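You operate a simulated robot arm through the tools that you are given. There is no shell and no other tool. Be economical: measure what you need, move in short steps, check, and stop when the job is done.

Carry out the task below with a simulated two-armed robot. There is one attempt and no reset: what you move stays moved.

TASK
Shut the lid and heat the bath to 80 C, then switch it off.
Fine: lid shut and knob set before the switch goes on; off once the amber lamp is out; rack and both bottles stay in and heat up with it.

The check looks at the end state, three seconds after you hand in, the way a careful person would. Anything else that was tipped, shoved, dropped, spilled or broken makes it a failure. A push-on lid holds only when it is set on centred and level and pressed home; a screw cap is set on level and turned clockwise until tight.

THE ROBOT
Two 7-joint arms with fingered hands on one trunk, on a base that drives. Base frame: it is fixed to the floor where the robot stands at the start and does not move with it; the origin is under the middle of the robot, x ahead of it, y to its left, z up. Readings come in mm, degrees, newtons and seconds.
The left shoulder is at the start at [24, 152, 1252], the right one opposite. With the tool pointing down near the work surface each hand reaches from about 100 to 660 mm from the robot's upright axis, wherever it stands, measured 20 degrees to its own side. Places, roughly: bath [600, -200, 800]; bath knob [400, -100, 900]; lamp of the bath [400, -200, 900]; lid of the bath [800, -200, 1100]; switch of the bath [400, -400, 900]; wire rack [600, -200, 700]. Payload 3.8 kg a hand.
The TCP of each hand is the grasp point between the finger pads, 30 mm short of the fingertips. In the tool frame z runs along the fingers and y along their closing line. Largest opening 104 mm; the body of the gripper starts 35 mm behind the TCP. The gripper is a hand of 5 fingers: y runs from the thumb to the fingers, the wrist lies at [-15, -104, -178] in the tool frame, and closing takes about 1.5 s.
Orientation is that of the tool frame in the base frame, as a unit quaternion [x, y, z, w]. With the fingers straight down and the wrist toward the robot, the tool's x, y and z point along [0, 1, 0], [1, 0, 0] and [0, 0, -1] of the base frame.

THE INTERFACE
- The arms move only by the tool arm_command. It takes "left_moves", "right_moves" or both (then of equal length, played together; a hand with none holds still); each is a list of rows, each a list of 7 numbers: the shift along the tool's x, y, z in cm, then the turn, a rotation vector about the tool's x, y, z in degrees, then the gripper command, from -1 (fully open) to 1 (shut), values between in proportion. In form: [[tx, ty, tz, ax, ay, az, jaw], ...]. A call has 1 to 20 rows; each row shifts and turns the commanded pose from where the row before left it, along the tool's axes as they then stand. Each row takes 0.2 s and may step no farther than 50 mm and 8.6 degrees from the row before; otherwise, or with a gripper value out of range, the whole call is refused. A pose out of reach is approached as far as the arm can. The call stops where the force on the tool passes 60 N (or 10 N more than at its start, if that is more) or the arm is blocked; 0.2 s more then pass. Each finger travels about 72 mm/s and halts on what it meets, pressing with about 32 N; the grip force reading is that of the motor and also rises with nothing between the fingers. The clock runs only during rows and for 0.2 s after the last one: add rows that do not move to give the fingers time. The reply holds the time, the measured pose of the TCP, the force on the tool along the base axes, the opening and the grip force, in the units named above and with some noise, with the torque about the TCP (base axes, N m) and any sound that the robot's microphone picked up.
- Cameras (640 x 400 px; columns grow to the right, rows downward): "scene" is now at [104.4, -44.6, 1430.9]; the picture's right is [-0.47, -0.88, 0.02], its down [-0.30, 0.14, -0.94] and it looks along [0.83, -0.45, -0.33] (base axes); focal length 214 px, centre (320, 200). "left" rides on the left gripper at [-80, -78, -141] in its tool frame; the picture's right is [-0.78, -0.30, 0.56], its down [0.54, -0.78, 0.33] and it looks along [0.33, 0.56, 0.76] (tool axes); focal length 247 px, centre (320, 200). "right" rides on the right gripper at [80, -78, -141] in its tool frame; the picture's right is [-0.78, 0.30, -0.56], its down [-0.53, -0.78, 0.33] and it looks along [-0.33, 0.56, 0.76] (tool axes); focal length 247 px, centre (320, 200). There is no depth. A picture from a camera that has moved, and an enlarged one, comes with that camera's place and axes in the base frame and with its lens.
- get_image(camera): a new picture of that camera. It takes no simulated time.
- lift_body(by): slides the trunk up (or, below 0, down) by that many mm; the arms and the scene camera ride with it, the base frame stays. It gives what a move gives, with no picture.
- drive_base(legs): drives the robot by 1 to 6 legs, each [ahead, left, turn to the left] in mm, mm and degrees, along the robot's own axes; the way and the turn of a leg run together, so that a leg with both is an arc; at most 1500 mm and 180 degrees a leg. The arms and the cameras ride along, it lands a little off, and it stops where it bumps. It gives what a move gives.
- preshape(shape, hand): the hand has 5 fingers and takes this shape, open, in about a second: jaw (thumb against the fingers, like two jaws); tri (thumb and two fingers); tip (a fingertip pinch); poke (one finger out to press); point (the index stretched); flat (the hand flat); cup (the hand cupped); fist (a fist). The gripper value then closes the fingers along that shape, each until it touches; the sizes above hold for jaw. It gives what a move gives, with no picture.
- pan_tilt(pan, tilt): turns the head with the scene camera to pan (to the left, within 80 degrees either way) and tilt (down, from -29 to 69), counted from straight ahead of the robot. It gives what a move gives.
- zoom(camera, box): a new picture of the part [left, top, right, bottom] of that camera's present view, enlarged. It takes no simulated time.
- close_job(): hands the job in; it is judged then, once.

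Work in short steps. Places have to be worked out from the pictures, the camera data and where the tool is seen: move nearer, look again, correct. Check each grasp and each placing, and mend what went wrong. You have 120 turns and 92 pictures in all, those below and enlarged ones among them. Open the grippers and draw the arms clear of the work before you hand the job in, unless the task says otherwise; then end with one line.

The tools are called after "Call:" by a JSON object that holds its "op" and its "data". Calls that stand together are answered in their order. arm_command: Moves the arms, as the interface text tells. Its arguments: {"type":"object","properties":{"left_moves":{"type":"array","items":{"type":"array","items":{"type":"number"}}},"right_moves":{"type":"array","items":{"type":"array","items":{"type":"number"}}}},"required":[]} The other tools are called the same way: lift_body (by) slides the trunk up or down; preshape (shape, hand) gives the hand a shape; drive_base (legs) drives the base; pan_tilt (pan, tilt) turns the head that bears the scene camera; get_image (camera) takes a picture; zoom (camera, box) takes an enlarged picture of a part of a camera's view; close_job () hands the job in.

At the start:

```text
time: 0.0
left_tool_pos: [359.8, -59.1, 1572.0]
left_orientation: [0.707, 0.708, 0.0, 0.001]
left_wrist_force: [0.2, -0.2, 0.1]
left_ft_torque: [0.01, -0.02, -0.03]
left_gripper_width: 103.5
left_finger_force: 0.1
left_shape: jaw
right_tool_pos: [310.9, -452.2, 1557.1]
right_orientation: [0.707, 0.708, 0.0, 0.0]
right_wrist_force: [1.1, 0.7, 0.4]
right_ft_torque: [0.03, 0.02, -0.01]
right_gripper_width: 103.8
right_finger_force: 0.1
right_shape: jaw
trunk travel left (down, up): [-325.0, 131.0]
robot x, y, heading: [-0.0, 2.7, 0.3]
head pan, tilt: [-28.1, 17.0]
```

scene: 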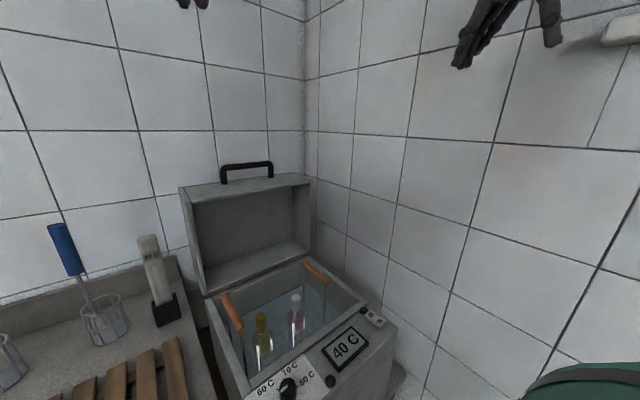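
right: 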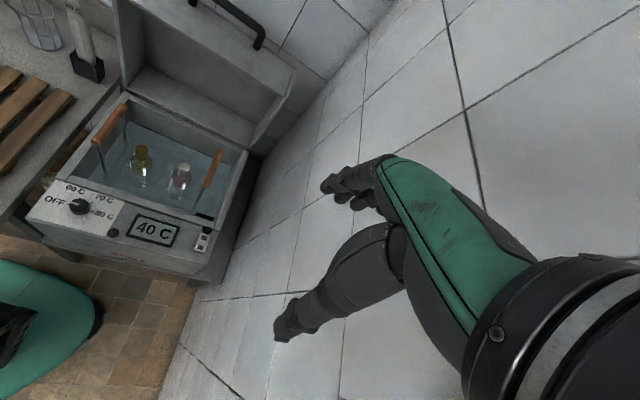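
left: 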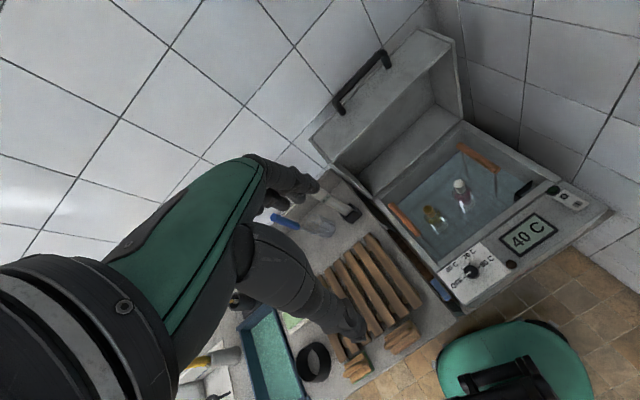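

The pictures show the bath with its lid hinged open at the back and the knob at an unknown setting. I zoom in on the panel and the lid first.

Call:
{"op": "zoom", "data": {"camera": "left", "box": [420, 170, 620, 310]}}

Call:
{"op": "zoom", "data": {"camera": "right", "box": [30, 80, 270, 270]}}

Call:
{"op": "pan_tilt", "data": {"pan": -28, "tilt": 40}}

Call:
{"op": "get_image", "data": {"camera": "scene"}}

```text
2.86 times, centred on (520, 240) of left
camera zoom: at [281.6, -139.0, 1713.5], right [-0.29, -0.78, -0.56], down [-0.78, 0.53, -0.33], along [0.56, 0.33, -0.76], focal length 706 px, centre (-251, 86)
```

zoom: 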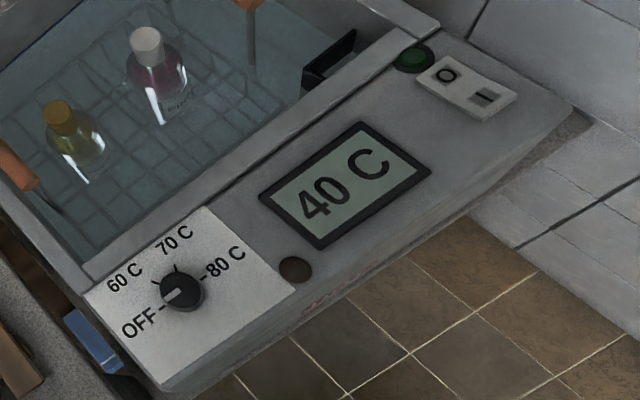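

```text
2.11 times, centred on (150, 175) of right
camera zoom: at [234.8, -372.7, 1696.8], right [0.3, -0.78, 0.56], down [-0.78, -0.53, -0.33], along [0.56, -0.33, -0.76], focal length 520 px, centre (678, 253)
```

zoom: 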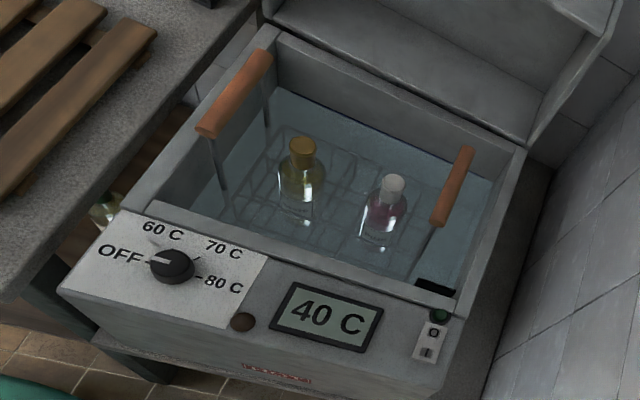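

```text
time: 0.9
left_tool_pos: [359.3, -59.4, 1571.8]
left_orientation: [0.706, 0.708, 0.0, 0.001]
left_wrist_force: [-0.2, -0.4, 0.5]
left_ft_torque: [0.0, -0.02, -0.02]
left_gripper_width: 103.9
left_finger_force: 0.0
left_shape: jaw
right_tool_pos: [311.2, -452.8, 1556.1]
right_orientation: [0.707, 0.707, 0.0, 0.0]
right_wrist_force: [0.6, -0.3, 0.5]
right_ft_torque: [0.02, 0.01, -0.03]
right_gripper_width: 103.8
right_finger_force: 0.1
right_shape: jaw
trunk travel left (down, up): [-325.0, 131.0]
robot x, y, heading: [-2.3, 1.0, -0.2]
head pan, tilt: [-28.0, 40.0]
```

```text
86 pictures are left
camera scene: at [95.4, -40.6, 1395.1], right [-0.47, -0.88, 0.02], down [-0.6, 0.3, -0.74], along [0.65, -0.36, -0.67], focal length 214 px, centre (320, 200)
```

scene: 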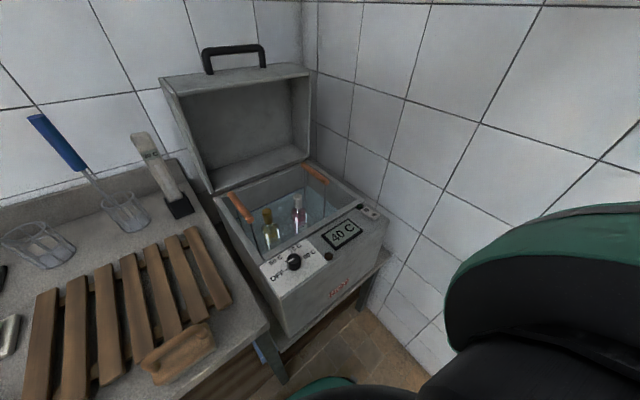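

Triangulating the two views gives knob ≈ [379,-137,955] (pointing at OFF), switch ≈ [432,-405,950] and lid handle ≈ [796,-168,1310]. The handle is far out, so I check how much room the base has to drive forward.

Call:
{"op": "pan_tilt", "data": {"pan": -20, "tilt": 69}}

Call:
{"op": "get_image", "data": {"camera": "scene"}}

```text
time: 1.8
left_tool_pos: [358.5, -59.0, 1572.3]
left_orientation: [0.706, 0.708, 0.001, 0.002]
left_wrist_force: [-0.5, -0.8, -0.8]
left_ft_torque: [-0.03, 0.02, -0.04]
left_gripper_width: 103.7
left_finger_force: 0.2
left_shape: jaw
right_tool_pos: [312.1, -453.8, 1556.2]
right_orientation: [0.707, 0.707, 0.0, 0.0]
right_wrist_force: [-1.0, 0.0, 0.0]
right_ft_torque: [0.04, 0.02, 0.02]
right_gripper_width: 103.9
right_finger_force: 0.0
right_shape: jaw
trunk travel left (down, up): [-325.0, 131.0]
robot x, y, heading: [0.9, 1.3, 0.0]
head pan, tilt: [-20.0, 68.8]
```

```text
85 pictures are left
camera scene: at [71.2, -19.8, 1360.1], right [-0.34, -0.94, 0.02], down [-0.89, 0.32, -0.32], along [0.3, -0.12, -0.95], focal length 214 px, centre (320, 200)
```

scene: 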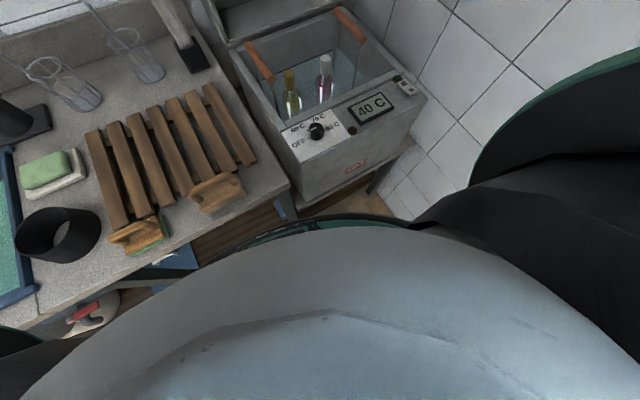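

The table front leaves little room to drive ahead. Turning the robot left brings the right shoulder forward instead, so I turn 40° and look.

Call:
{"op": "drive_base", "data": {"legs": [[0, 0, 20], [0, 0, 20]]}}

Call:
{"op": "get_image", "data": {"camera": "right"}}

Call:
{"op": "pan_tilt", "data": {"pan": -58, "tilt": 25}}

Call:
{"op": "get_image", "data": {"camera": "scene"}}

```text
time: 4.4
left_tool_pos: [311.6, 186.7, 1572.6]
left_orientation: [0.42, 0.908, 0.0, 0.001]
left_wrist_force: [-0.5, -0.6, -0.2]
left_ft_torque: [-0.02, -0.03, -0.01]
left_gripper_width: 103.5
left_finger_force: 0.1
left_shape: jaw
right_tool_pos: [530.7, -144.6, 1555.5]
right_orientation: [0.421, 0.907, 0.0, -0.001]
right_wrist_force: [0.8, 0.5, -0.2]
right_ft_torque: [-0.01, 0.01, 0.01]
right_gripper_width: 103.8
right_finger_force: 0.0
right_shape: jaw
trunk travel left (down, up): [-325.0, 131.0]
robot x, y, heading: [0.1, 2.8, 40.3]
head pan, tilt: [-20.0, 68.8]
```

```text
84 pictures are left
camera right: at [420.6, -134.1, 1696.7], right [0.73, -0.4, 0.56], down [-0.25, -0.91, -0.33], along [0.64, 0.1, -0.76], focal length 247 px, centre (320, 200)
```

right: 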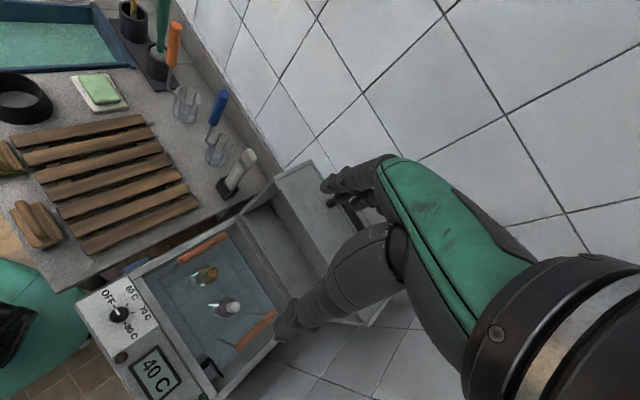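

```text
time: 5.5
left_tool_pos: [311.3, 186.9, 1572.3]
left_orientation: [0.421, 0.907, 0.001, 0.001]
left_wrist_force: [0.4, -0.1, 0.3]
left_ft_torque: [0.02, -0.01, 0.03]
left_gripper_width: 103.7
left_finger_force: 0.1
left_shape: jaw
right_tool_pos: [530.0, -145.4, 1556.2]
right_orientation: [0.421, 0.907, 0.0, -0.001]
right_wrist_force: [0.3, -0.1, 0.3]
right_ft_torque: [0.0, -0.01, 0.0]
right_gripper_width: 103.8
right_finger_force: 0.2
right_shape: jaw
trunk travel left (down, up): [-325.0, 131.0]
robot x, y, heading: [1.5, 0.9, 40.4]
head pan, tilt: [-58.0, 25.0]
```

```text
83 pictures are left
camera scene: at [104.3, -14.8, 1419.5], right [-0.3, -0.95, 0.04], down [-0.44, 0.1, -0.89], along [0.85, -0.29, -0.45], focal length 214 px, centre (320, 200)
```

scene: 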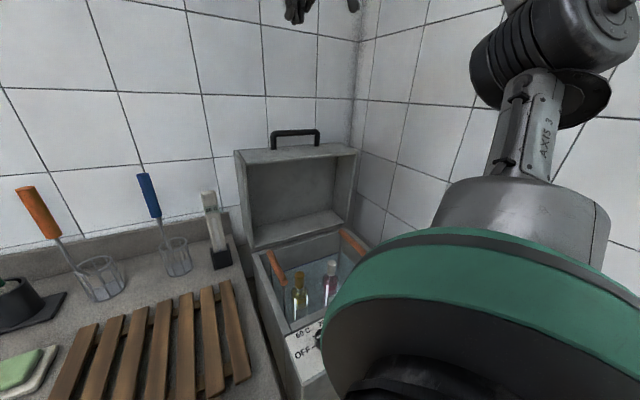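

The turn worked and the handle ray still agrees with [796,-168,1310], bar running along about (0.19,-0.98). I orient the right hand: yaw to the lid's direction, then pitch 45° forward, half open.

Call:
{"op": "arm_command", "data": {"right_moves": [[0, 0, 0, 0, 0, 7.4, -0.2], [0, 0, 0, 0, 0, 7.4, -0.2], [0, 0, 0, 0, 0, 7.4, -0.2], [0, 0, 0, 0, 0, 7.3, -0.2], [0, 0, 0, -7.5, 0, 0, -0.2], [0, 0, 0, -7.5, 0, 0, -0.2], [0, 0, 0, -7.5, 0, 0, -0.2], [0, 0, 0, -7.5, 0, 0, -0.2], [0, 0, 0, -7.5, 0, 0, -0.2], [0, 0, 0, -7.5, 0, 0, -0.2]]}}

Call:
{"op": "get_image", "data": {"camera": "right"}}

```text
time: 7.7
left_tool_pos: [313.1, 187.1, 1572.4]
left_orientation: [0.42, 0.908, 0.001, 0.001]
left_wrist_force: [0.1, -0.2, -0.6]
left_ft_torque: [0.01, 0.02, 0.04]
left_gripper_width: 103.7
left_finger_force: 0.0
left_shape: jaw
right_tool_pos: [530.2, -144.3, 1556.1]
right_orientation: [0.59, 0.711, 0.295, 0.244]
right_wrist_force: [-0.9, -0.2, -0.2]
right_ft_torque: [-0.01, -0.02, 0.0]
right_gripper_width: 62.6
right_finger_force: 0.2
right_shape: jaw
trunk travel left (down, up): [-325.0, 131.0]
robot x, y, heading: [3.0, 0.9, 40.2]
head pan, tilt: [-58.0, 25.0]
```

```text
82 pictures are left
camera right: at [365.0, -94.8, 1600.0], right [-0.04, -0.8, 0.6], down [-0.21, -0.58, -0.79], along [0.98, -0.15, -0.14], focal length 247 px, centre (320, 200)
```

right: 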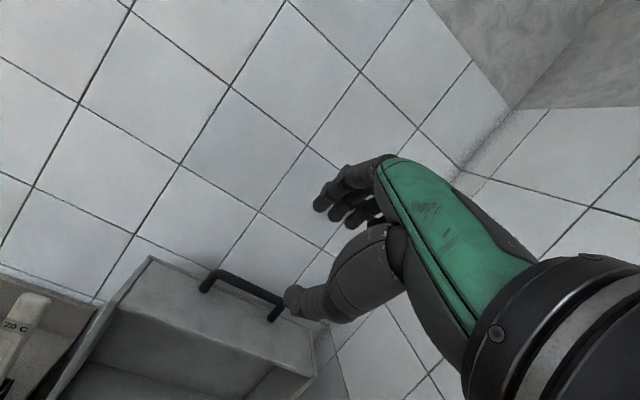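

Two-view fit puts the handle ends near [819,-89,1300] and [813,-236,1306]; lid yaw is uncertain. I zoom both views on the lid to refine.

Call:
{"op": "zoom", "data": {"camera": "scene", "box": [220, 110, 380, 260]}}

Call:
{"op": "zoom", "data": {"camera": "right", "box": [80, 230, 350, 400]}}

```text
2.67 times, centred on (300, 185) of scene
camera zoom: at [105.0, -15.1, 1419.5], right [-0.3, -0.95, 0.04], down [-0.44, 0.1, -0.89], along [0.85, -0.29, -0.45], focal length 572 px, centre (373, 240)
```

zoom: 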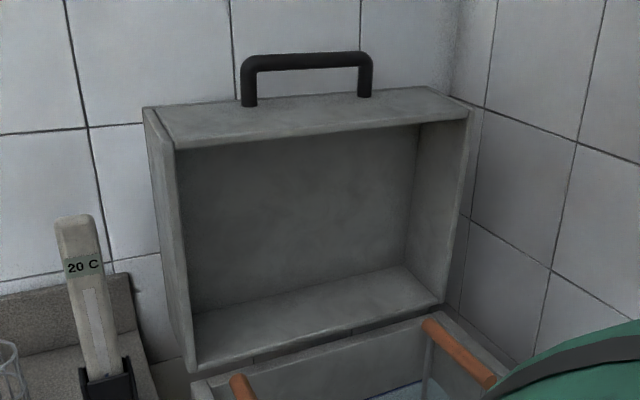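

```text
2.35 times, centred on (215, 315) of right
camera zoom: at [365.0, -94.8, 1600.0], right [-0.04, -0.8, 0.6], down [-0.21, -0.58, -0.79], along [0.98, -0.15, -0.14], focal length 581 px, centre (567, -71)
```

zoom: 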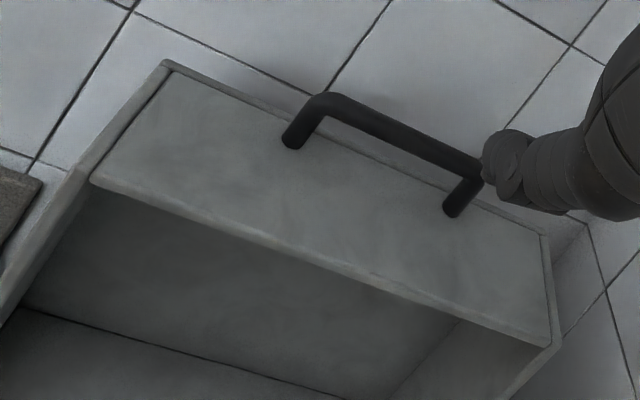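

Clean fits now: lid yaw ≈ 9.8°, lid top at z ≈ 1235, bar centre ≈ [832,-170,1296], hinge line ≈ [752,-185,937]. I move the right hand to about 90 mm short of the bar.

Call:
{"op": "arm_command", "data": {"right_moves": [[-1.17, 0.33, 4.14, 0, 0, 0, -0.2], [-1.17, 0.33, 4.14, 0, 0, 0, -0.2], [-1.17, 0.33, 4.14, 0, 0, 0, -0.2], [-1.17, 0.33, 4.14, 0, 0, 0, -0.2], [-1.17, 0.33, 4.14, 0, 0, 0, -0.2], [-1.17, 0.33, 4.14, 0, 0, 0, -0.2], [-1.17, 0.33, 4.14, 0, 0, 0, -0.2], [0, 0, 0, 0, 0, 0, -0.2]]}}

Call:
{"op": "get_image", "data": {"camera": "right"}}

Call:
{"op": "get_image", "data": {"camera": "scene"}}

```text
time: 9.5
left_tool_pos: [311.5, 187.4, 1572.9]
left_orientation: [0.42, 0.908, 0.001, 0.001]
left_wrist_force: [-0.8, -0.4, -0.5]
left_ft_torque: [0.01, 0.01, 0.04]
left_gripper_width: 103.6
left_finger_force: 0.0
left_shape: jaw
right_tool_pos: [764.5, -184.2, 1367.3]
right_orientation: [0.59, 0.711, 0.294, 0.244]
right_wrist_force: [0.2, 0.1, -0.2]
right_ft_torque: [0.02, -0.01, 0.01]
right_gripper_width: 62.8
right_finger_force: 0.1
right_shape: jaw
trunk travel left (down, up): [-325.0, 131.0]
robot x, y, heading: [-1.8, -2.3, 40.6]
head pan, tilt: [-58.0, 25.0]
```

```text
79 pictures are left
camera right: at [598.8, -133.4, 1411.7], right [-0.04, -0.8, 0.6], down [-0.21, -0.58, -0.78], along [0.98, -0.16, -0.15], focal length 247 px, centre (320, 200)
```

right: 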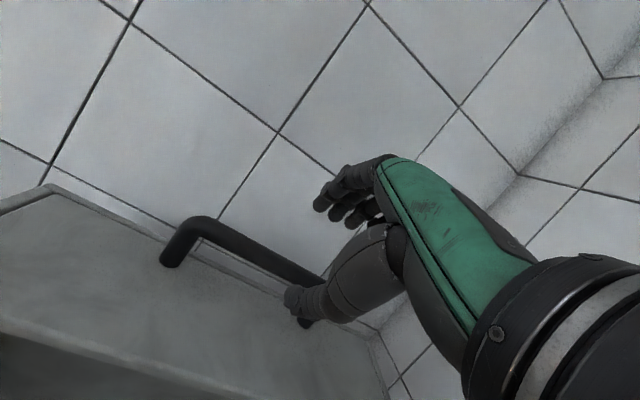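

```text
78 pictures are left
camera scene: at [104.1, -14.9, 1419.6], right [-0.3, -0.95, 0.04], down [-0.43, 0.1, -0.89], along [0.85, -0.29, -0.44], focal length 214 px, centre (320, 200)
```

scene: 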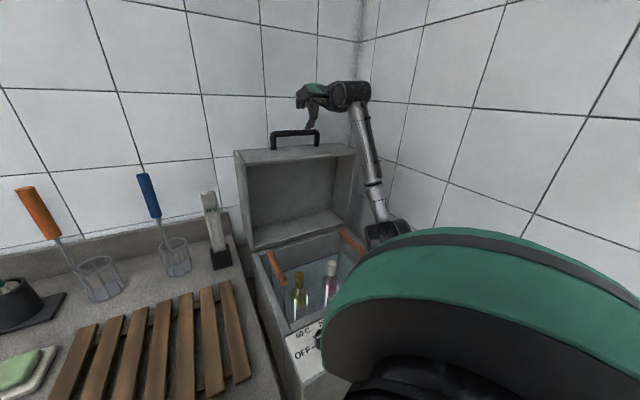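

The closer view confirms the bar centre at about [838,-167,1296], straight along the tool's z. I advance 9 cm along the tool.

Call:
{"op": "arm_command", "data": {"right_moves": [[0, 0, 2.3, 0, 0, 0, -0.2], [0, 0, 2.3, 0, 0, 0, -0.2], [0, 0, 2.3, 0, 0, 0, -0.2], [0, 0, 2.2, 0, 0, 0, -0.2], [0, 0, 0, 0, 0, 0, -0.2]]}}

Call:
{"op": "get_image", "data": {"camera": "right"}}

Call:
{"op": "zoom", "data": {"camera": "scene", "box": [220, 70, 420, 200]}}

```text
time: 10.7
left_tool_pos: [312.0, 188.1, 1572.9]
left_orientation: [0.42, 0.908, 0.001, 0.0]
left_wrist_force: [0.1, 0.1, -0.3]
left_ft_torque: [-0.02, 0.01, 0.01]
left_gripper_width: 103.8
left_finger_force: 0.1
left_shape: jaw
right_tool_pos: [826.1, -171.6, 1303.1]
right_orientation: [0.589, 0.712, 0.295, 0.244]
right_wrist_force: [0.1, 0.3, -0.3]
right_ft_torque: [0.0, 0.02, 0.01]
right_gripper_width: 62.8
right_finger_force: 0.0
right_shape: jaw
trunk travel left (down, up): [-325.0, 131.0]
robot x, y, heading: [-1.1, -3.5, 40.2]
head pan, tilt: [-58.0, 25.0]
```

```text
77 pictures are left
camera right: at [660.9, -121.7, 1347.4], right [-0.04, -0.8, 0.6], down [-0.21, -0.58, -0.78], along [0.98, -0.15, -0.15], focal length 247 px, centre (320, 200)
```

right: 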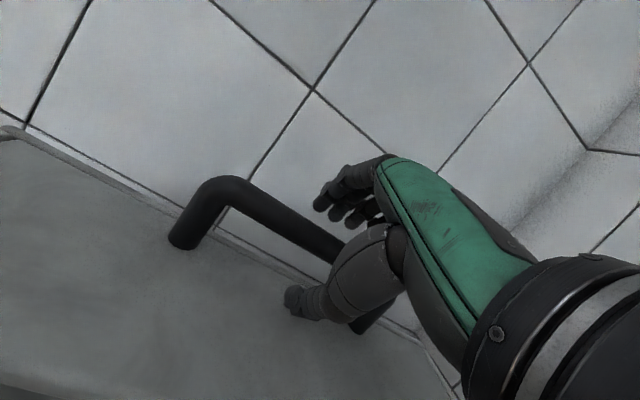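

```text
3.08 times, centred on (320, 135) of scene
camera zoom: at [104.2, -14.8, 1419.6], right [-0.3, -0.95, 0.04], down [-0.43, 0.1, -0.89], along [0.85, -0.29, -0.44], focal length 660 px, centre (320, 400)
```

zoom: 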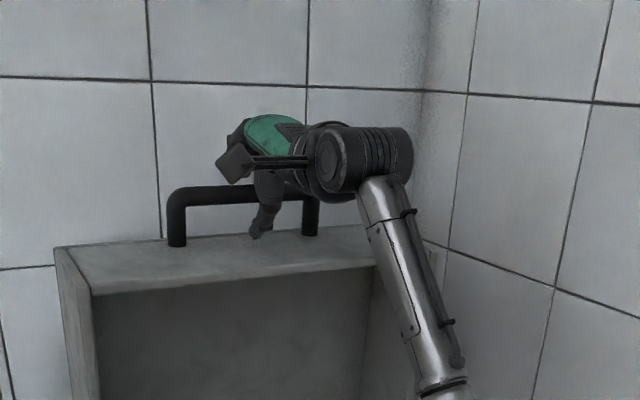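

Thumb is in front of and under the bar, fingers over and behind it. I close the hand.

Call:
{"op": "arm_command", "data": {"right_moves": [[0, 0, 0, 0, 0, 0, 0.3], [0, 0, 0, 0, 0, 0, 0.6], [0, 0, 0, 0, 0, 0, 0.8], [0, 0, 0, 0, 0, 0, 0.8], [0, 0, 0, 0, 0, 0, 0.8]]}}

Call:
{"op": "get_image", "data": {"camera": "right"}}

```text
time: 11.9
left_tool_pos: [312.7, 187.3, 1571.7]
left_orientation: [0.42, 0.908, 0.0, 0.0]
left_wrist_force: [0.7, -0.7, 0.5]
left_ft_torque: [-0.01, -0.02, 0.03]
left_gripper_width: 103.9
left_finger_force: 0.0
left_shape: jaw
right_tool_pos: [826.9, -172.0, 1302.3]
right_orientation: [0.589, 0.711, 0.296, 0.244]
right_wrist_force: [0.3, -0.5, -0.7]
right_ft_torque: [0.01, 0.0, 0.03]
right_gripper_width: 10.5
right_finger_force: 0.1
right_shape: jaw
trunk travel left (down, up): [-325.0, 131.0]
robot x, y, heading: [1.3, 1.2, 40.4]
head pan, tilt: [-58.0, 25.0]
```

```text
75 pictures are left
camera right: at [661.0, -121.7, 1347.4], right [-0.04, -0.8, 0.6], down [-0.21, -0.58, -0.78], along [0.98, -0.15, -0.15], focal length 247 px, centre (320, 200)
```

right: 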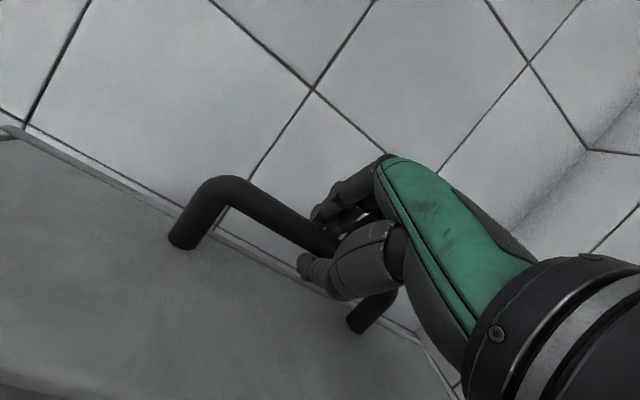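

The hand closed to 10 mm with no force, so the bar may be just caged. I pull gently back 2 cm along the lid's closing direction to see whether it bears.

Call:
{"op": "arm_command", "data": {"right_moves": [[0, -0.7, -0.7, 0, 0, 0, 0.8], [0, -0.7, -0.7, 0, 0, 0, 0.8]]}}

Call:
{"op": "get_image", "data": {"camera": "right"}}

```text
time: 12.5
left_tool_pos: [312.9, 189.2, 1572.2]
left_orientation: [0.42, 0.908, 0.0, 0.001]
left_wrist_force: [0.0, -0.1, 0.0]
left_ft_torque: [-0.04, -0.02, -0.01]
left_gripper_width: 103.9
left_finger_force: 0.0
left_shape: jaw
right_tool_pos: [807.1, -176.4, 1304.7]
right_orientation: [0.59, 0.711, 0.295, 0.245]
right_wrist_force: [5.5, 1.1, 4.8]
right_ft_torque: [-0.08, -0.1, 0.12]
right_gripper_width: 10.6
right_finger_force: 0.1
right_shape: jaw
trunk travel left (down, up): [-325.0, 131.0]
robot x, y, heading: [2.7, 1.3, 40.2]
head pan, tilt: [-58.0, 25.0]
```

```text
74 pictures are left
camera right: at [641.3, -125.7, 1348.1], right [-0.04, -0.8, 0.6], down [-0.21, -0.58, -0.79], along [0.98, -0.15, -0.14], focal length 247 px, centre (320, 200)
```

right: 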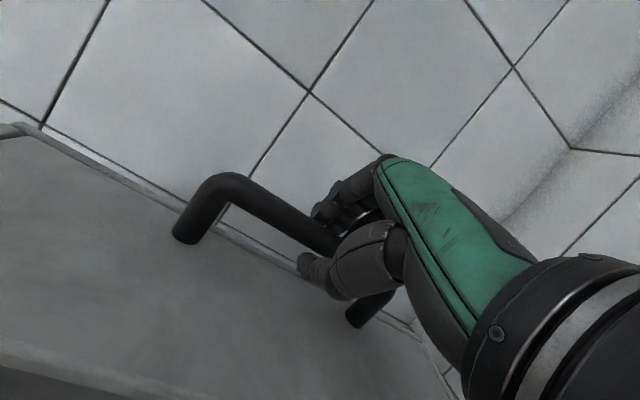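

The lid follows the hand (wall shifts, bar stays in the grip, 5 N). I carry on along the arc about the hinge with the hand's tilt kept, eight rows first.

Call:
{"op": "arm_command", "data": {"right_moves": [[0, -1.71, -2.21, 0, 0, 0, 0.8], [0, -1.86, -2.07, 0, 0, 0, 0.8], [0, -2.03, -1.93, 0, 0, 0, 0.8], [0, -2.16, -1.77, 0, 0, 0, 0.8], [0, -2.29, -1.6, 0, 0, 0, 0.8], [0, -2.4, -1.42, 0, 0, 0, 0.8], [0, -2.51, -1.24, 0, 0, 0, 0.8], [0, -2.59, -1.04, 0, 0, 0, 0.8]]}}

Call:
{"op": "get_image", "data": {"camera": "right"}}

Call:
{"op": "get_image", "data": {"camera": "scene"}}

```text
time: 14.3
left_tool_pos: [313.5, 188.7, 1571.2]
left_orientation: [0.421, 0.907, 0.0, 0.0]
left_wrist_force: [0.1, -0.4, -0.7]
left_ft_torque: [-0.03, 0.0, 0.0]
left_gripper_width: 103.6
left_finger_force: 0.1
left_shape: jaw
right_tool_pos: [593.0, -216.7, 1272.6]
right_orientation: [0.59, 0.711, 0.295, 0.243]
right_wrist_force: [4.7, 0.7, -3.1]
right_ft_torque: [0.0, 0.02, 0.05]
right_gripper_width: 10.3
right_finger_force: 0.0
right_shape: jaw
trunk travel left (down, up): [-325.0, 131.0]
robot x, y, heading: [1.3, 3.2, 40.3]
head pan, tilt: [-58.0, 25.0]
```

```text
73 pictures are left
camera right: at [428.5, -166.9, 1317.0], right [-0.04, -0.8, 0.6], down [-0.21, -0.58, -0.78], along [0.98, -0.15, -0.15], focal length 247 px, centre (320, 200)
```

right: 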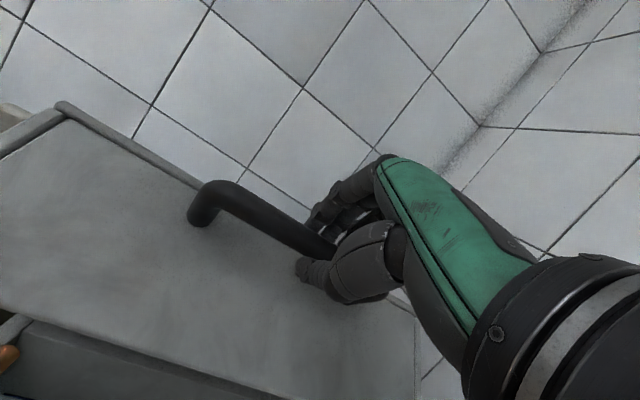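

```text
72 pictures are left
camera scene: at [105.5, -14.7, 1419.5], right [-0.3, -0.95, 0.04], down [-0.44, 0.1, -0.89], along [0.85, -0.29, -0.45], focal length 214 px, centre (320, 200)
```

scene: 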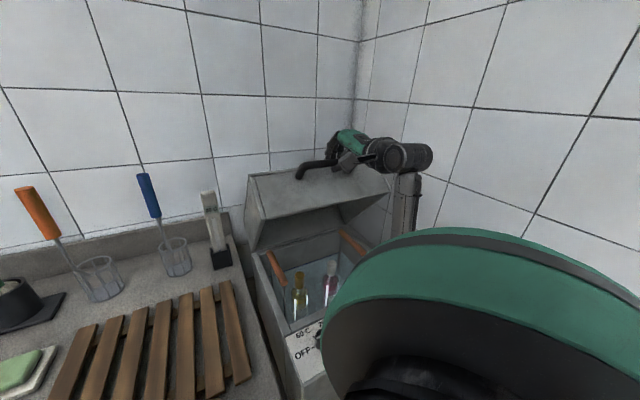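

The lid is about 35° down and following with small forces. Next seven rows of the arc.

Call:
{"op": "arm_command", "data": {"right_moves": [[0, -2.66, -0.83, 0, 0, 0, 0.8], [0, -2.72, -0.64, 0, 0, 0, 0.8], [0, -2.76, -0.42, 0, 0, 0, 0.8], [0, -2.79, -0.23, 0, 0, 0, 0.8], [0, -2.79, 0.01, 0, 0, 0, 0.8], [0, -2.79, 0.2, 0, 0, 0, 0.8], [0, -2.76, 0.42, 0, 0, 0, 0.8]]}}

Call:
{"op": "get_image", "data": {"camera": "right"}}

Call:
{"op": "get_image", "data": {"camera": "scene"}}

```text
time: 15.9
left_tool_pos: [309.3, 189.3, 1572.4]
left_orientation: [0.42, 0.907, 0.0, 0.001]
left_wrist_force: [-0.2, -0.6, 0.1]
left_ft_torque: [-0.01, -0.03, 0.01]
left_gripper_width: 103.7
left_finger_force: 0.1
left_shape: jaw
right_tool_pos: [507.1, -293.3, 1152.3]
right_orientation: [0.589, 0.712, 0.294, 0.245]
right_wrist_force: [-1.1, 1.3, 3.7]
right_ft_torque: [-0.07, -0.18, 0.04]
right_gripper_width: 11.8
right_finger_force: 0.1
right_shape: jaw
right hand out of reach, approached as far as the arm can: row 2, 3, 4, 5, 6, 7
trunk travel left (down, up): [-325.0, 131.0]
robot x, y, heading: [-0.5, -0.4, 40.4]
head pan, tilt: [-58.0, 25.0]
```

```text
71 pictures are left
camera right: at [340.5, -243.6, 1197.4], right [-0.04, -0.8, 0.6], down [-0.21, -0.58, -0.78], along [0.98, -0.15, -0.14], focal length 247 px, centre (320, 200)
```

right: 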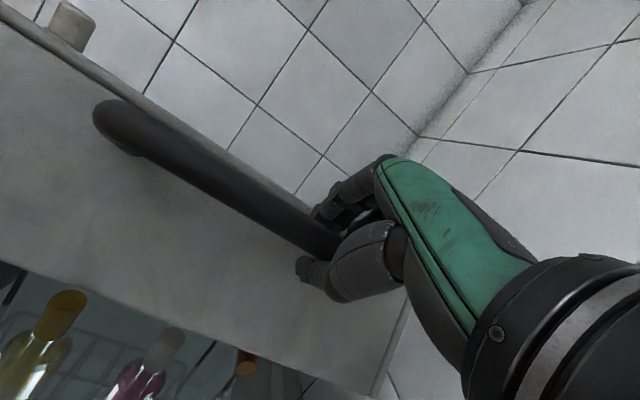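

```text
70 pictures are left
camera scene: at [101.8, -13.5, 1419.8], right [-0.3, -0.95, 0.04], down [-0.43, 0.1, -0.9], along [0.85, -0.29, -0.44], focal length 214 px, centre (320, 200)
```

scene: 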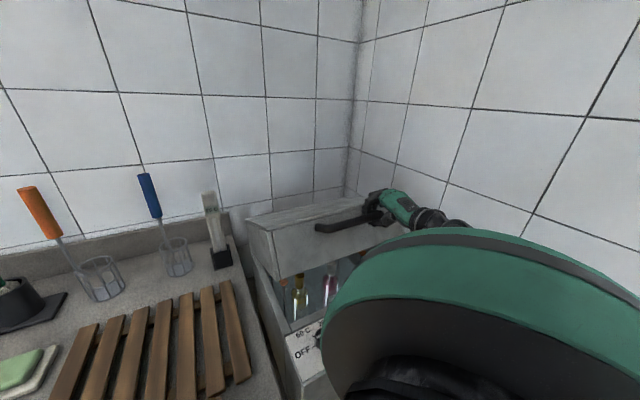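

The arm hit its reach limit near row 2 and slid along the bar, but it still holds the lid about 55° down. The rest is mostly downward, so I use the trunk and the base: lower 25 mm, then back off 20 mm along the closing direction.

Call:
{"op": "lift_body", "data": {"by": -25}}

Call:
{"op": "drive_base", "data": {"legs": [[-22, 13, 0]]}}

Call:
{"op": "get_image", "data": {"camera": "right"}}

```text
time: 16.6
left_tool_pos: [302.9, 188.2, 1549.4]
left_orientation: [0.421, 0.907, 0.001, 0.003]
left_wrist_force: [0.1, 0.2, 0.2]
left_ft_torque: [0.03, -0.02, 0.01]
left_gripper_width: 103.9
left_finger_force: 0.0
left_shape: jaw
right_tool_pos: [499.3, -294.9, 1133.4]
right_orientation: [0.589, 0.71, 0.297, 0.247]
right_wrist_force: [-25.8, -0.9, 16.3]
right_ft_torque: [-0.15, -1.67, -0.03]
right_gripper_width: 26.3
right_finger_force: 31.8
right_shape: jaw
trunk travel left (down, up): [-300.0, 156.0]
robot x, y, heading: [-0.8, -3.8, 40.3]
head pan, tilt: [-58.0, 25.0]
```

```text
time: 17.4
left_tool_pos: [287.5, 186.5, 1546.2]
left_orientation: [0.419, 0.908, 0.0, 0.001]
left_wrist_force: [0.8, -0.2, -0.9]
left_ft_torque: [0.01, -0.01, 0.0]
left_gripper_width: 103.8
left_finger_force: 0.0
left_shape: jaw
right_tool_pos: [483.2, -295.4, 1127.6]
right_orientation: [0.588, 0.713, 0.294, 0.242]
right_wrist_force: [5.4, 8.7, -8.3]
right_ft_torque: [0.03, -0.36, 0.45]
right_gripper_width: 23.8
right_finger_force: 31.6
right_shape: jaw
trunk travel left (down, up): [-300.0, 156.0]
robot x, y, heading: [-25.1, -4.6, 40.2]
head pan, tilt: [-58.0, 25.0]
```

```text
69 pictures are left
camera right: at [317.6, -246.8, 1172.2], right [-0.03, -0.8, 0.6], down [-0.21, -0.58, -0.78], along [0.98, -0.15, -0.15], focal length 247 px, centre (320, 200)
```

right: 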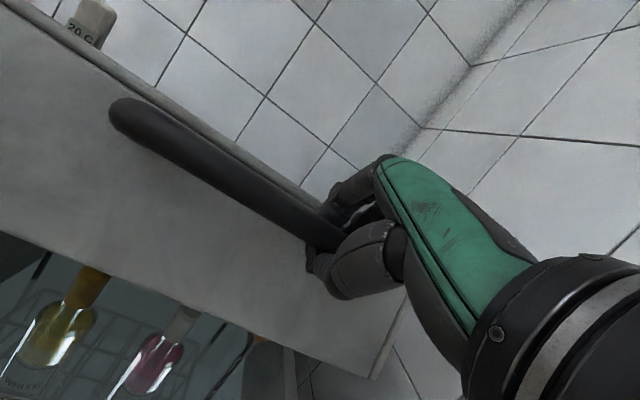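

The lid follows and the forces settle. Same again, backing off first and then lowering.

Call:
{"op": "drive_base", "data": {"legs": [[-14, 8, 0]]}}

Call:
{"op": "lift_body", "data": {"by": -25}}

Call:
{"op": "arm_command", "data": {"right_moves": [[0, 0, 0, 0, 0, 0, 0.5], [0, 0, 0, 0, 0, 0, 0.5]]}}

Call:
{"op": "get_image", "data": {"camera": "right"}}

```text
time: 18.2
left_tool_pos: [277.2, 185.4, 1544.9]
left_orientation: [0.42, 0.908, -0.002, 0.0]
left_wrist_force: [0.2, 1.6, 0.2]
left_ft_torque: [-0.03, -0.06, 0.0]
left_gripper_width: 103.8
left_finger_force: 0.1
left_shape: jaw
right_tool_pos: [471.1, -296.6, 1124.9]
right_orientation: [0.589, 0.714, 0.294, 0.24]
right_wrist_force: [18.7, 14.1, -16.1]
right_ft_torque: [0.02, -0.09, 0.47]
right_gripper_width: 21.0
right_finger_force: 32.3
right_shape: jaw
trunk travel left (down, up): [-300.0, 156.0]
robot x, y, heading: [-43.0, -3.2, 40.4]
head pan, tilt: [-58.0, 25.0]
```

```text
time: 18.9
left_tool_pos: [266.8, 182.2, 1522.8]
left_orientation: [0.419, 0.908, 0.001, 0.003]
left_wrist_force: [0.1, -0.3, 0.9]
left_ft_torque: [0.0, 0.06, 0.02]
left_gripper_width: 103.5
left_finger_force: 0.0
left_shape: jaw
right_tool_pos: [463.0, -297.6, 1102.5]
right_orientation: [0.587, 0.714, 0.296, 0.24]
right_wrist_force: [-15.0, 5.4, 7.0]
right_ft_torque: [-0.16, -0.53, 0.12]
right_gripper_width: 22.8
right_finger_force: 32.3
right_shape: jaw
trunk travel left (down, up): [-275.0, 181.0]
robot x, y, heading: [-34.5, -7.1, 40.1]
head pan, tilt: [-58.0, 25.0]
```

```text
time: 19.5
left_tool_pos: [273.4, 180.7, 1521.1]
left_orientation: [0.419, 0.908, 0.001, 0.0]
left_wrist_force: [-0.5, 1.1, -0.1]
left_ft_torque: [0.03, 0.02, 0.0]
left_gripper_width: 103.5
left_finger_force: 0.1
left_shape: jaw
right_tool_pos: [468.5, -299.9, 1099.5]
right_orientation: [0.589, 0.714, 0.295, 0.238]
right_wrist_force: [-0.9, 2.2, 2.0]
right_ft_torque: [0.02, -0.02, 0.03]
right_gripper_width: 26.0
right_finger_force: 0.0
right_shape: jaw
trunk travel left (down, up): [-275.0, 181.0]
robot x, y, heading: [-38.5, -4.1, 40.5]
head pan, tilt: [-58.0, 25.0]
```

```text
68 pictures are left
camera right: at [303.1, -251.2, 1146.0], right [-0.03, -0.8, 0.6], down [-0.21, -0.58, -0.79], along [0.98, -0.15, -0.15], focal length 247 px, centre (320, 200)
```

right: 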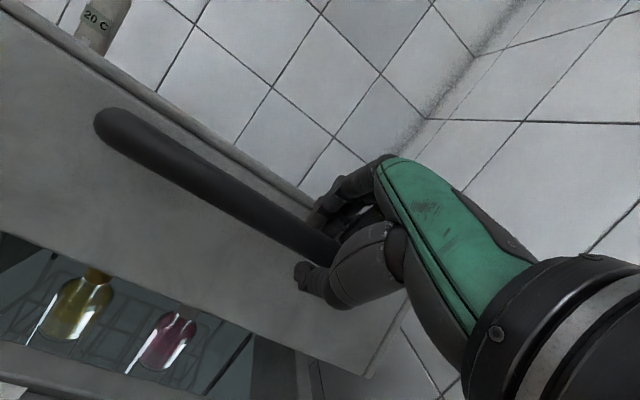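

Forces are near zero with a loose grip, so the lid is light or friction-held. Two more back-and-down steps.

Call:
{"op": "drive_base", "data": {"legs": [[-12, 7, 0]]}}

Call:
{"op": "lift_body", "data": {"by": -30}}

Call:
{"op": "get_image", "data": {"camera": "right"}}

Call:
{"op": "get_image", "data": {"camera": "scene"}}

```text
time: 20.2
left_tool_pos: [262.2, 180.6, 1520.8]
left_orientation: [0.419, 0.908, -0.001, 0.0]
left_wrist_force: [0.2, 0.3, 0.1]
left_ft_torque: [-0.01, 0.05, -0.01]
left_gripper_width: 103.9
left_finger_force: 0.0
left_shape: jaw
right_tool_pos: [456.1, -300.5, 1100.6]
right_orientation: [0.588, 0.715, 0.294, 0.238]
right_wrist_force: [-0.5, -0.6, 0.5]
right_ft_torque: [0.02, 0.0, 0.01]
right_gripper_width: 26.2
right_finger_force: 0.0
right_shape: jaw
trunk travel left (down, up): [-275.0, 181.0]
robot x, y, heading: [-54.1, -8.1, 40.2]
head pan, tilt: [-58.0, 25.0]
```

```text
time: 21.0
left_tool_pos: [256.8, 179.5, 1492.0]
left_orientation: [0.419, 0.908, 0.0, 0.002]
left_wrist_force: [0.0, -0.1, -0.3]
left_ft_torque: [0.01, 0.02, 0.0]
left_gripper_width: 103.8
left_finger_force: 0.1
left_shape: jaw
right_tool_pos: [452.3, -302.6, 1070.7]
right_orientation: [0.588, 0.713, 0.296, 0.24]
right_wrist_force: [-1.3, 1.9, -1.7]
right_ft_torque: [0.02, -0.08, 0.0]
right_gripper_width: 26.9
right_finger_force: 0.0
right_shape: jaw
trunk travel left (down, up): [-245.0, 211.0]
robot x, y, heading: [-55.2, -9.2, 40.6]
head pan, tilt: [-58.0, 25.0]
```

```text
67 pictures are left
camera right: at [287.3, -253.4, 1116.5], right [-0.03, -0.8, 0.6], down [-0.21, -0.58, -0.79], along [0.98, -0.15, -0.15], focal length 247 px, centre (320, 200)
```

right: 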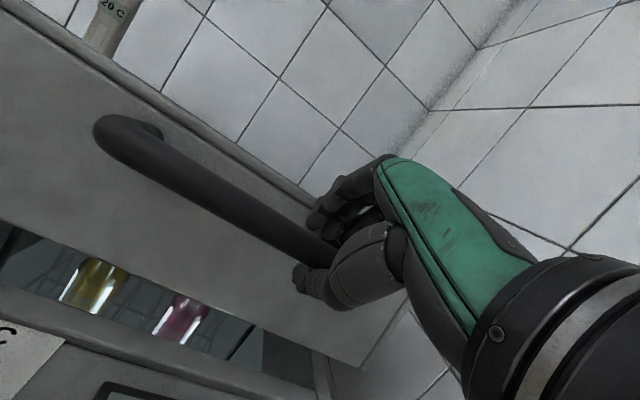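

```text
66 pictures are left
camera scene: at [73.6, -2.9, 1331.8], right [-0.3, -0.95, 0.1], down [-0.48, 0.06, -0.87], along [0.82, -0.31, -0.48], focal length 214 px, centre (320, 200)
```

scene: 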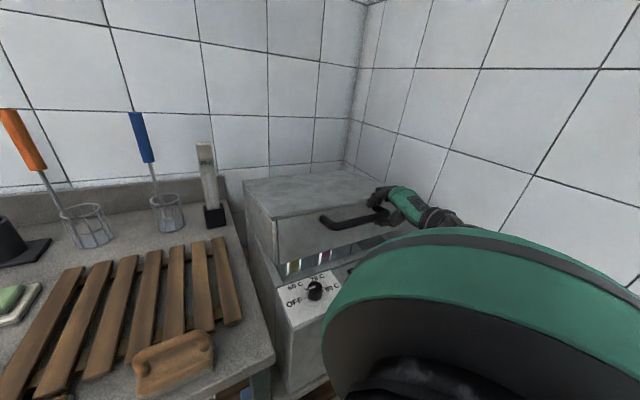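

About 20° of lid travel is left. Continuing back a little and down.

Call:
{"op": "drive_base", "data": {"legs": [[-10, 6, 0]]}}

Call:
{"op": "lift_body", "data": {"by": -35}}

Call:
{"op": "get_image", "data": {"camera": "right"}}

```text
time: 21.7
left_tool_pos: [250.5, 179.4, 1491.1]
left_orientation: [0.419, 0.908, -0.001, 0.0]
left_wrist_force: [0.6, 0.4, 0.1]
left_ft_torque: [-0.03, -0.01, 0.0]
left_gripper_width: 103.7
left_finger_force: 0.0
left_shape: jaw
right_tool_pos: [445.2, -302.9, 1070.0]
right_orientation: [0.588, 0.714, 0.295, 0.239]
right_wrist_force: [-0.1, 0.0, 0.3]
right_ft_torque: [0.01, 0.03, 0.01]
right_gripper_width: 26.3
right_finger_force: 0.1
right_shape: jaw
trunk travel left (down, up): [-245.0, 211.0]
robot x, y, heading: [-63.1, -13.6, 40.3]
head pan, tilt: [-58.0, 25.0]
```

```text
time: 22.5
left_tool_pos: [245.5, 181.8, 1456.8]
left_orientation: [0.418, 0.908, -0.004, 0.002]
left_wrist_force: [0.2, 0.2, 0.1]
left_ft_torque: [-0.03, -0.01, 0.01]
left_gripper_width: 103.8
left_finger_force: 0.1
left_shape: jaw
right_tool_pos: [441.0, -304.5, 1035.7]
right_orientation: [0.588, 0.714, 0.296, 0.239]
right_wrist_force: [-14.1, 3.2, -0.5]
right_ft_torque: [0.07, -0.48, 0.06]
right_gripper_width: 23.8
right_finger_force: 9.2
right_shape: jaw
trunk travel left (down, up): [-210.0, 246.0]
robot x, y, heading: [-69.8, -13.6, 40.4]
head pan, tilt: [-58.0, 25.0]
```

```text
65 pictures are left
camera right: at [274.9, -255.0, 1082.1], right [-0.03, -0.8, 0.6], down [-0.21, -0.58, -0.79], along [0.98, -0.15, -0.15], focal length 247 px, centre (320, 200)
```

right: 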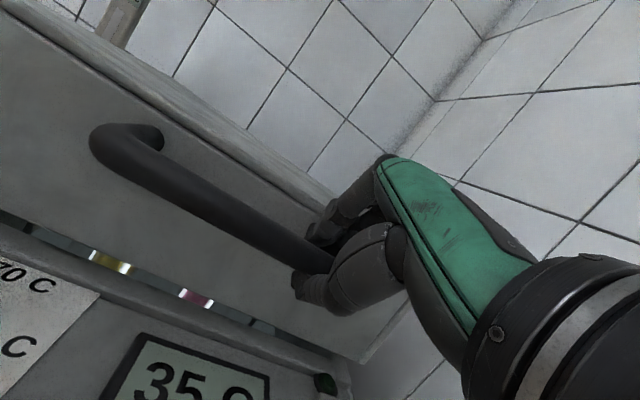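

Only a narrow gap remains; the fingers are nudging the lid face (14 N). I back off a bit more and lower the last stretch.

Call:
{"op": "drive_base", "data": {"legs": [[-10, 6, 0]]}}

Call:
{"op": "lift_body", "data": {"by": -20}}

Call:
{"op": "get_image", "data": {"camera": "right"}}

```text
time: 23.3
left_tool_pos: [241.2, 182.8, 1455.2]
left_orientation: [0.417, 0.909, -0.005, 0.0]
left_wrist_force: [-0.7, 0.3, 1.0]
left_ft_torque: [-0.02, 0.01, 0.0]
left_gripper_width: 103.6
left_finger_force: 0.1
left_shape: jaw
right_tool_pos: [435.5, -304.0, 1033.9]
right_orientation: [0.588, 0.715, 0.295, 0.238]
right_wrist_force: [18.2, 8.5, -10.6]
right_ft_torque: [0.1, -0.71, 0.31]
right_gripper_width: 17.8
right_finger_force: 32.4
right_shape: jaw
trunk travel left (down, up): [-210.0, 246.0]
robot x, y, heading: [-73.4, -15.7, 40.4]
head pan, tilt: [-58.0, 25.0]
```

```text
time: 23.9
left_tool_pos: [236.7, 183.5, 1436.9]
left_orientation: [0.416, 0.909, -0.009, 0.004]
left_wrist_force: [1.3, -0.4, 0.6]
left_ft_torque: [0.02, 0.0, -0.01]
left_gripper_width: 103.8
left_finger_force: 0.0
left_shape: jaw
right_tool_pos: [432.5, -303.7, 1014.7]
right_orientation: [0.588, 0.714, 0.295, 0.238]
right_wrist_force: [-0.4, 2.4, -3.2]
right_ft_torque: [-0.02, -0.82, 0.12]
right_gripper_width: 17.3
right_finger_force: 32.8
right_shape: jaw
trunk travel left (down, up): [-190.0, 266.0]
robot x, y, heading: [-76.4, -11.3, 40.3]
head pan, tilt: [-58.0, 25.0]
```

```text
64 pictures are left
camera right: at [266.2, -256.2, 1061.3], right [-0.02, -0.8, 0.6], down [-0.21, -0.58, -0.79], along [0.98, -0.14, -0.15], focal length 247 px, centre (320, 200)
```

right: 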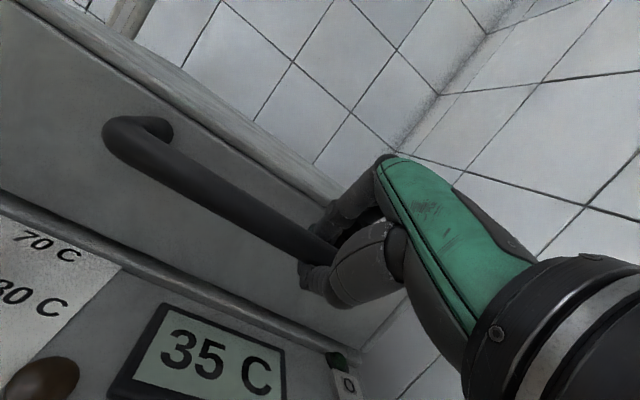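

The lid looks almost on the rim. I lower another 10 mm while watching the force.

Call:
{"op": "lift_body", "data": {"by": -10}}

Call:
{"op": "zoom", "data": {"camera": "right", "box": [0, 150, 380, 400]}}

```text
time: 24.5
left_tool_pos: [233.5, 186.8, 1427.9]
left_orientation: [0.415, 0.91, -0.009, 0.007]
left_wrist_force: [-0.4, -0.3, 0.9]
left_ft_torque: [0.02, -0.03, 0.04]
left_gripper_width: 103.9
left_finger_force: 0.0
left_shape: jaw
right_tool_pos: [430.2, -303.9, 1007.8]
right_orientation: [0.586, 0.714, 0.297, 0.241]
right_wrist_force: [-3.5, -0.3, 9.9]
right_ft_torque: [-0.07, -0.9, -0.07]
right_gripper_width: 17.5
right_finger_force: 32.1
right_shape: jaw
trunk travel left (down, up): [-180.0, 276.0]
robot x, y, heading: [-77.3, -14.3, 40.7]
head pan, tilt: [-58.0, 25.0]
```

```text
1.60 times, centred on (190, 275) of right
camera zoom: at [264.6, -255.8, 1052.8], right [-0.03, -0.8, 0.6], down [-0.2, -0.58, -0.79], along [0.98, -0.14, -0.15], focal length 395 px, centre (528, 80)
```

zoom: 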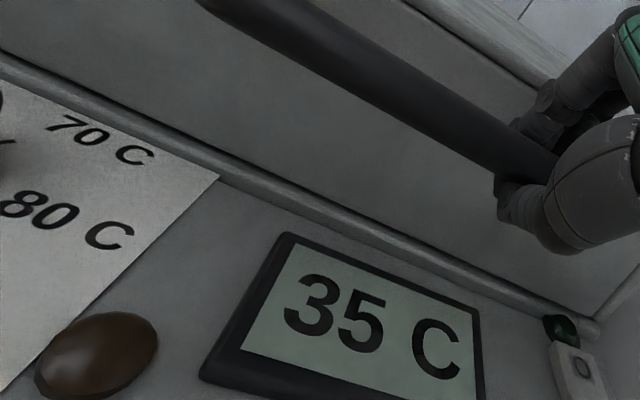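

The force turned to +10 N upward: the lid is on the rim. I open the hand moderately and withdraw along the tool axis.

Call:
{"op": "arm_command", "data": {"right_moves": [[0, 0, 0, 0, 0, 0, 0.2], [0, 0, 0, 0, 0, 0, 0.0], [0, 0, 0, 0, 0, 0, 0.0], [0, 0, 0, 0, 0, 0, 0.0]]}}

Call:
{"op": "get_image", "data": {"camera": "right"}}

```text
time: 25.5
left_tool_pos: [230.9, 186.5, 1427.4]
left_orientation: [0.416, 0.91, -0.008, 0.007]
left_wrist_force: [0.5, -0.2, -0.3]
left_ft_torque: [0.03, -0.03, -0.02]
left_gripper_width: 103.6
left_finger_force: 0.0
left_shape: jaw
right_tool_pos: [429.6, -304.9, 1006.8]
right_orientation: [0.587, 0.714, 0.297, 0.24]
right_wrist_force: [-19.1, 0.7, -2.0]
right_ft_torque: [0.0, -0.12, -0.07]
right_gripper_width: 46.1
right_finger_force: 0.0
right_shape: jaw
trunk travel left (down, up): [-180.0, 276.0]
robot x, y, heading: [-80.0, -13.0, 40.5]
head pan, tilt: [-58.0, 25.0]
```

```text
62 pictures are left
camera right: at [263.3, -256.3, 1052.4], right [-0.03, -0.8, 0.6], down [-0.21, -0.58, -0.79], along [0.98, -0.15, -0.15], focal length 247 px, centre (320, 200)
```

right: 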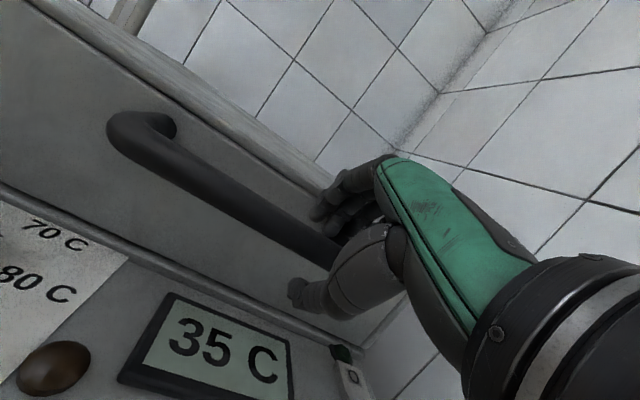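

Released. Withdraw along the tool axis, up and back.

Call:
{"op": "arm_command", "data": {"right_moves": [[0, 0, -2, 0, 0, 0, 0.0], [0, 0, -2, 0, 0, 0, 0.0], [0, 0, -2, 0, 0, 0, 0.0], [0, 0, -2, 0, 0, 0, 0.0]]}}

Call:
{"op": "get_image", "data": {"camera": "right"}}

```text
time: 26.5
left_tool_pos: [234.5, 185.4, 1427.8]
left_orientation: [0.415, 0.91, -0.009, 0.006]
left_wrist_force: [0.1, -0.3, -0.5]
left_ft_torque: [0.01, 0.03, -0.03]
left_gripper_width: 103.7
left_finger_force: 0.0
left_shape: jaw
right_tool_pos: [380.1, -324.3, 1064.5]
right_orientation: [0.586, 0.715, 0.297, 0.239]
right_wrist_force: [-0.1, -0.5, 0.4]
right_ft_torque: [0.0, -0.02, 0.01]
right_gripper_width: 51.7
right_finger_force: 0.1
right_shape: jaw
right hand out of reach, approached as far as the arm can: row 2
trunk travel left (down, up): [-180.0, 276.0]
robot x, y, heading: [-74.9, -14.8, 40.4]
head pan, tilt: [-58.0, 25.0]
```

```text
61 pictures are left
camera right: at [214.8, -275.4, 1109.5], right [-0.02, -0.8, 0.6], down [-0.21, -0.58, -0.79], along [0.98, -0.14, -0.15], focal length 247 px, centre (320, 200)
```

right: 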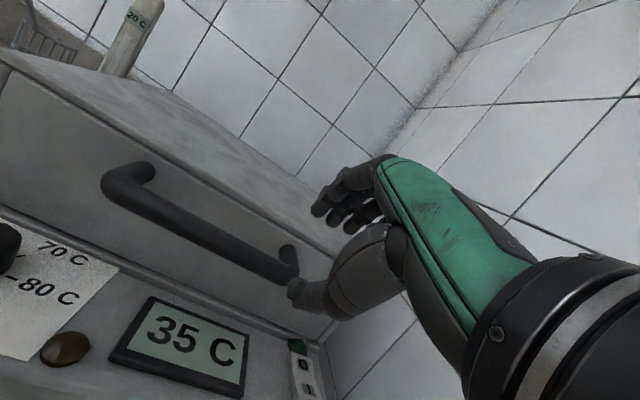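

The lid looks shut and the hand is free. I raise the trunk to clear everything, then turn back to heading 0 and take up the original spot.

Call:
{"op": "lift_body", "data": {"by": 230}}

Call:
{"op": "drive_base", "data": {"legs": [[0, 0, -20], [0, 0, -20], [55, 0, 0]]}}

Call:
{"op": "pan_tilt", "data": {"pan": -25, "tilt": 45}}

Call:
{"op": "get_image", "data": {"camera": "scene"}}

```text
time: 28.9
left_tool_pos: [236.7, 180.0, 1656.7]
left_orientation: [0.417, 0.909, -0.004, 0.002]
left_wrist_force: [0.8, -0.5, -0.2]
left_ft_torque: [0.0, 0.02, 0.0]
left_gripper_width: 103.7
left_finger_force: 0.0
left_shape: jaw
right_tool_pos: [342.4, -356.9, 1323.6]
right_orientation: [0.577, 0.676, 0.382, 0.253]
right_wrist_force: [0.4, 0.6, 0.2]
right_ft_torque: [0.02, 0.0, -0.02]
right_gripper_width: 51.6
right_finger_force: 0.1
right_shape: jaw
trunk travel left (down, up): [-410.0, 46.0]
robot x, y, heading: [-76.2, -12.4, 40.3]
head pan, tilt: [-58.0, 25.0]
```

```text
time: 32.0
left_tool_pos: [325.0, -63.8, 1660.9]
left_orientation: [0.702, 0.713, 0.0, 0.004]
left_wrist_force: [-0.9, 0.1, 1.1]
left_ft_torque: [-0.01, -0.07, 0.02]
left_gripper_width: 103.6
left_finger_force: 0.0
left_shape: jaw
right_tool_pos: [67.8, -544.5, 1323.2]
right_orientation: [0.771, 0.437, 0.277, 0.371]
right_wrist_force: [-1.5, -0.8, 0.2]
right_ft_torque: [-0.02, -0.05, 0.02]
right_gripper_width: 51.7
right_finger_force: 0.0
right_shape: jaw
trunk travel left (down, up): [-410.0, 46.0]
robot x, y, heading: [-24.2, -15.3, 0.7]
head pan, tilt: [-58.0, 25.0]
```

```text
time: 33.0
left_tool_pos: [343.2, -63.1, 1656.2]
left_orientation: [0.702, 0.712, -0.004, 0.0]
left_wrist_force: [0.3, -0.6, -0.3]
left_ft_torque: [-0.02, 0.02, -0.01]
left_gripper_width: 103.9
left_finger_force: 0.0
left_shape: jaw
right_tool_pos: [82.1, -543.8, 1323.5]
right_orientation: [0.773, 0.439, 0.273, 0.369]
right_wrist_force: [0.0, -0.5, 0.1]
right_ft_torque: [0.02, 0.04, 0.05]
right_gripper_width: 51.8
right_finger_force: 0.0
right_shape: jaw
trunk travel left (down, up): [-410.0, 46.0]
robot x, y, heading: [-22.2, -11.5, 0.6]
head pan, tilt: [-25.0, 45.0]
```

```text
60 pictures are left
camera scene: at [56.7, -45.8, 1478.4], right [-0.41, -0.91, 0.0], down [-0.65, 0.29, -0.7], along [0.64, -0.29, -0.71], focal length 214 px, centre (320, 200)
```

scene: 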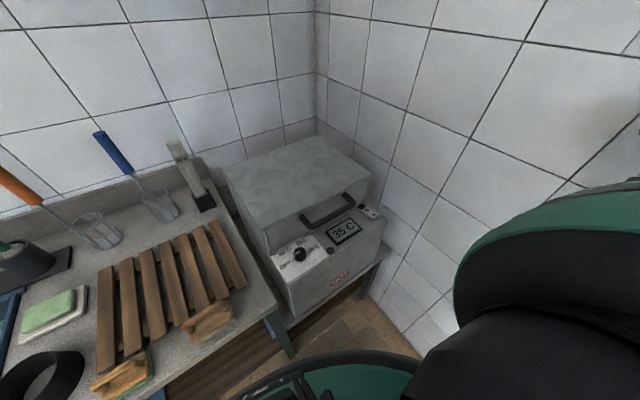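

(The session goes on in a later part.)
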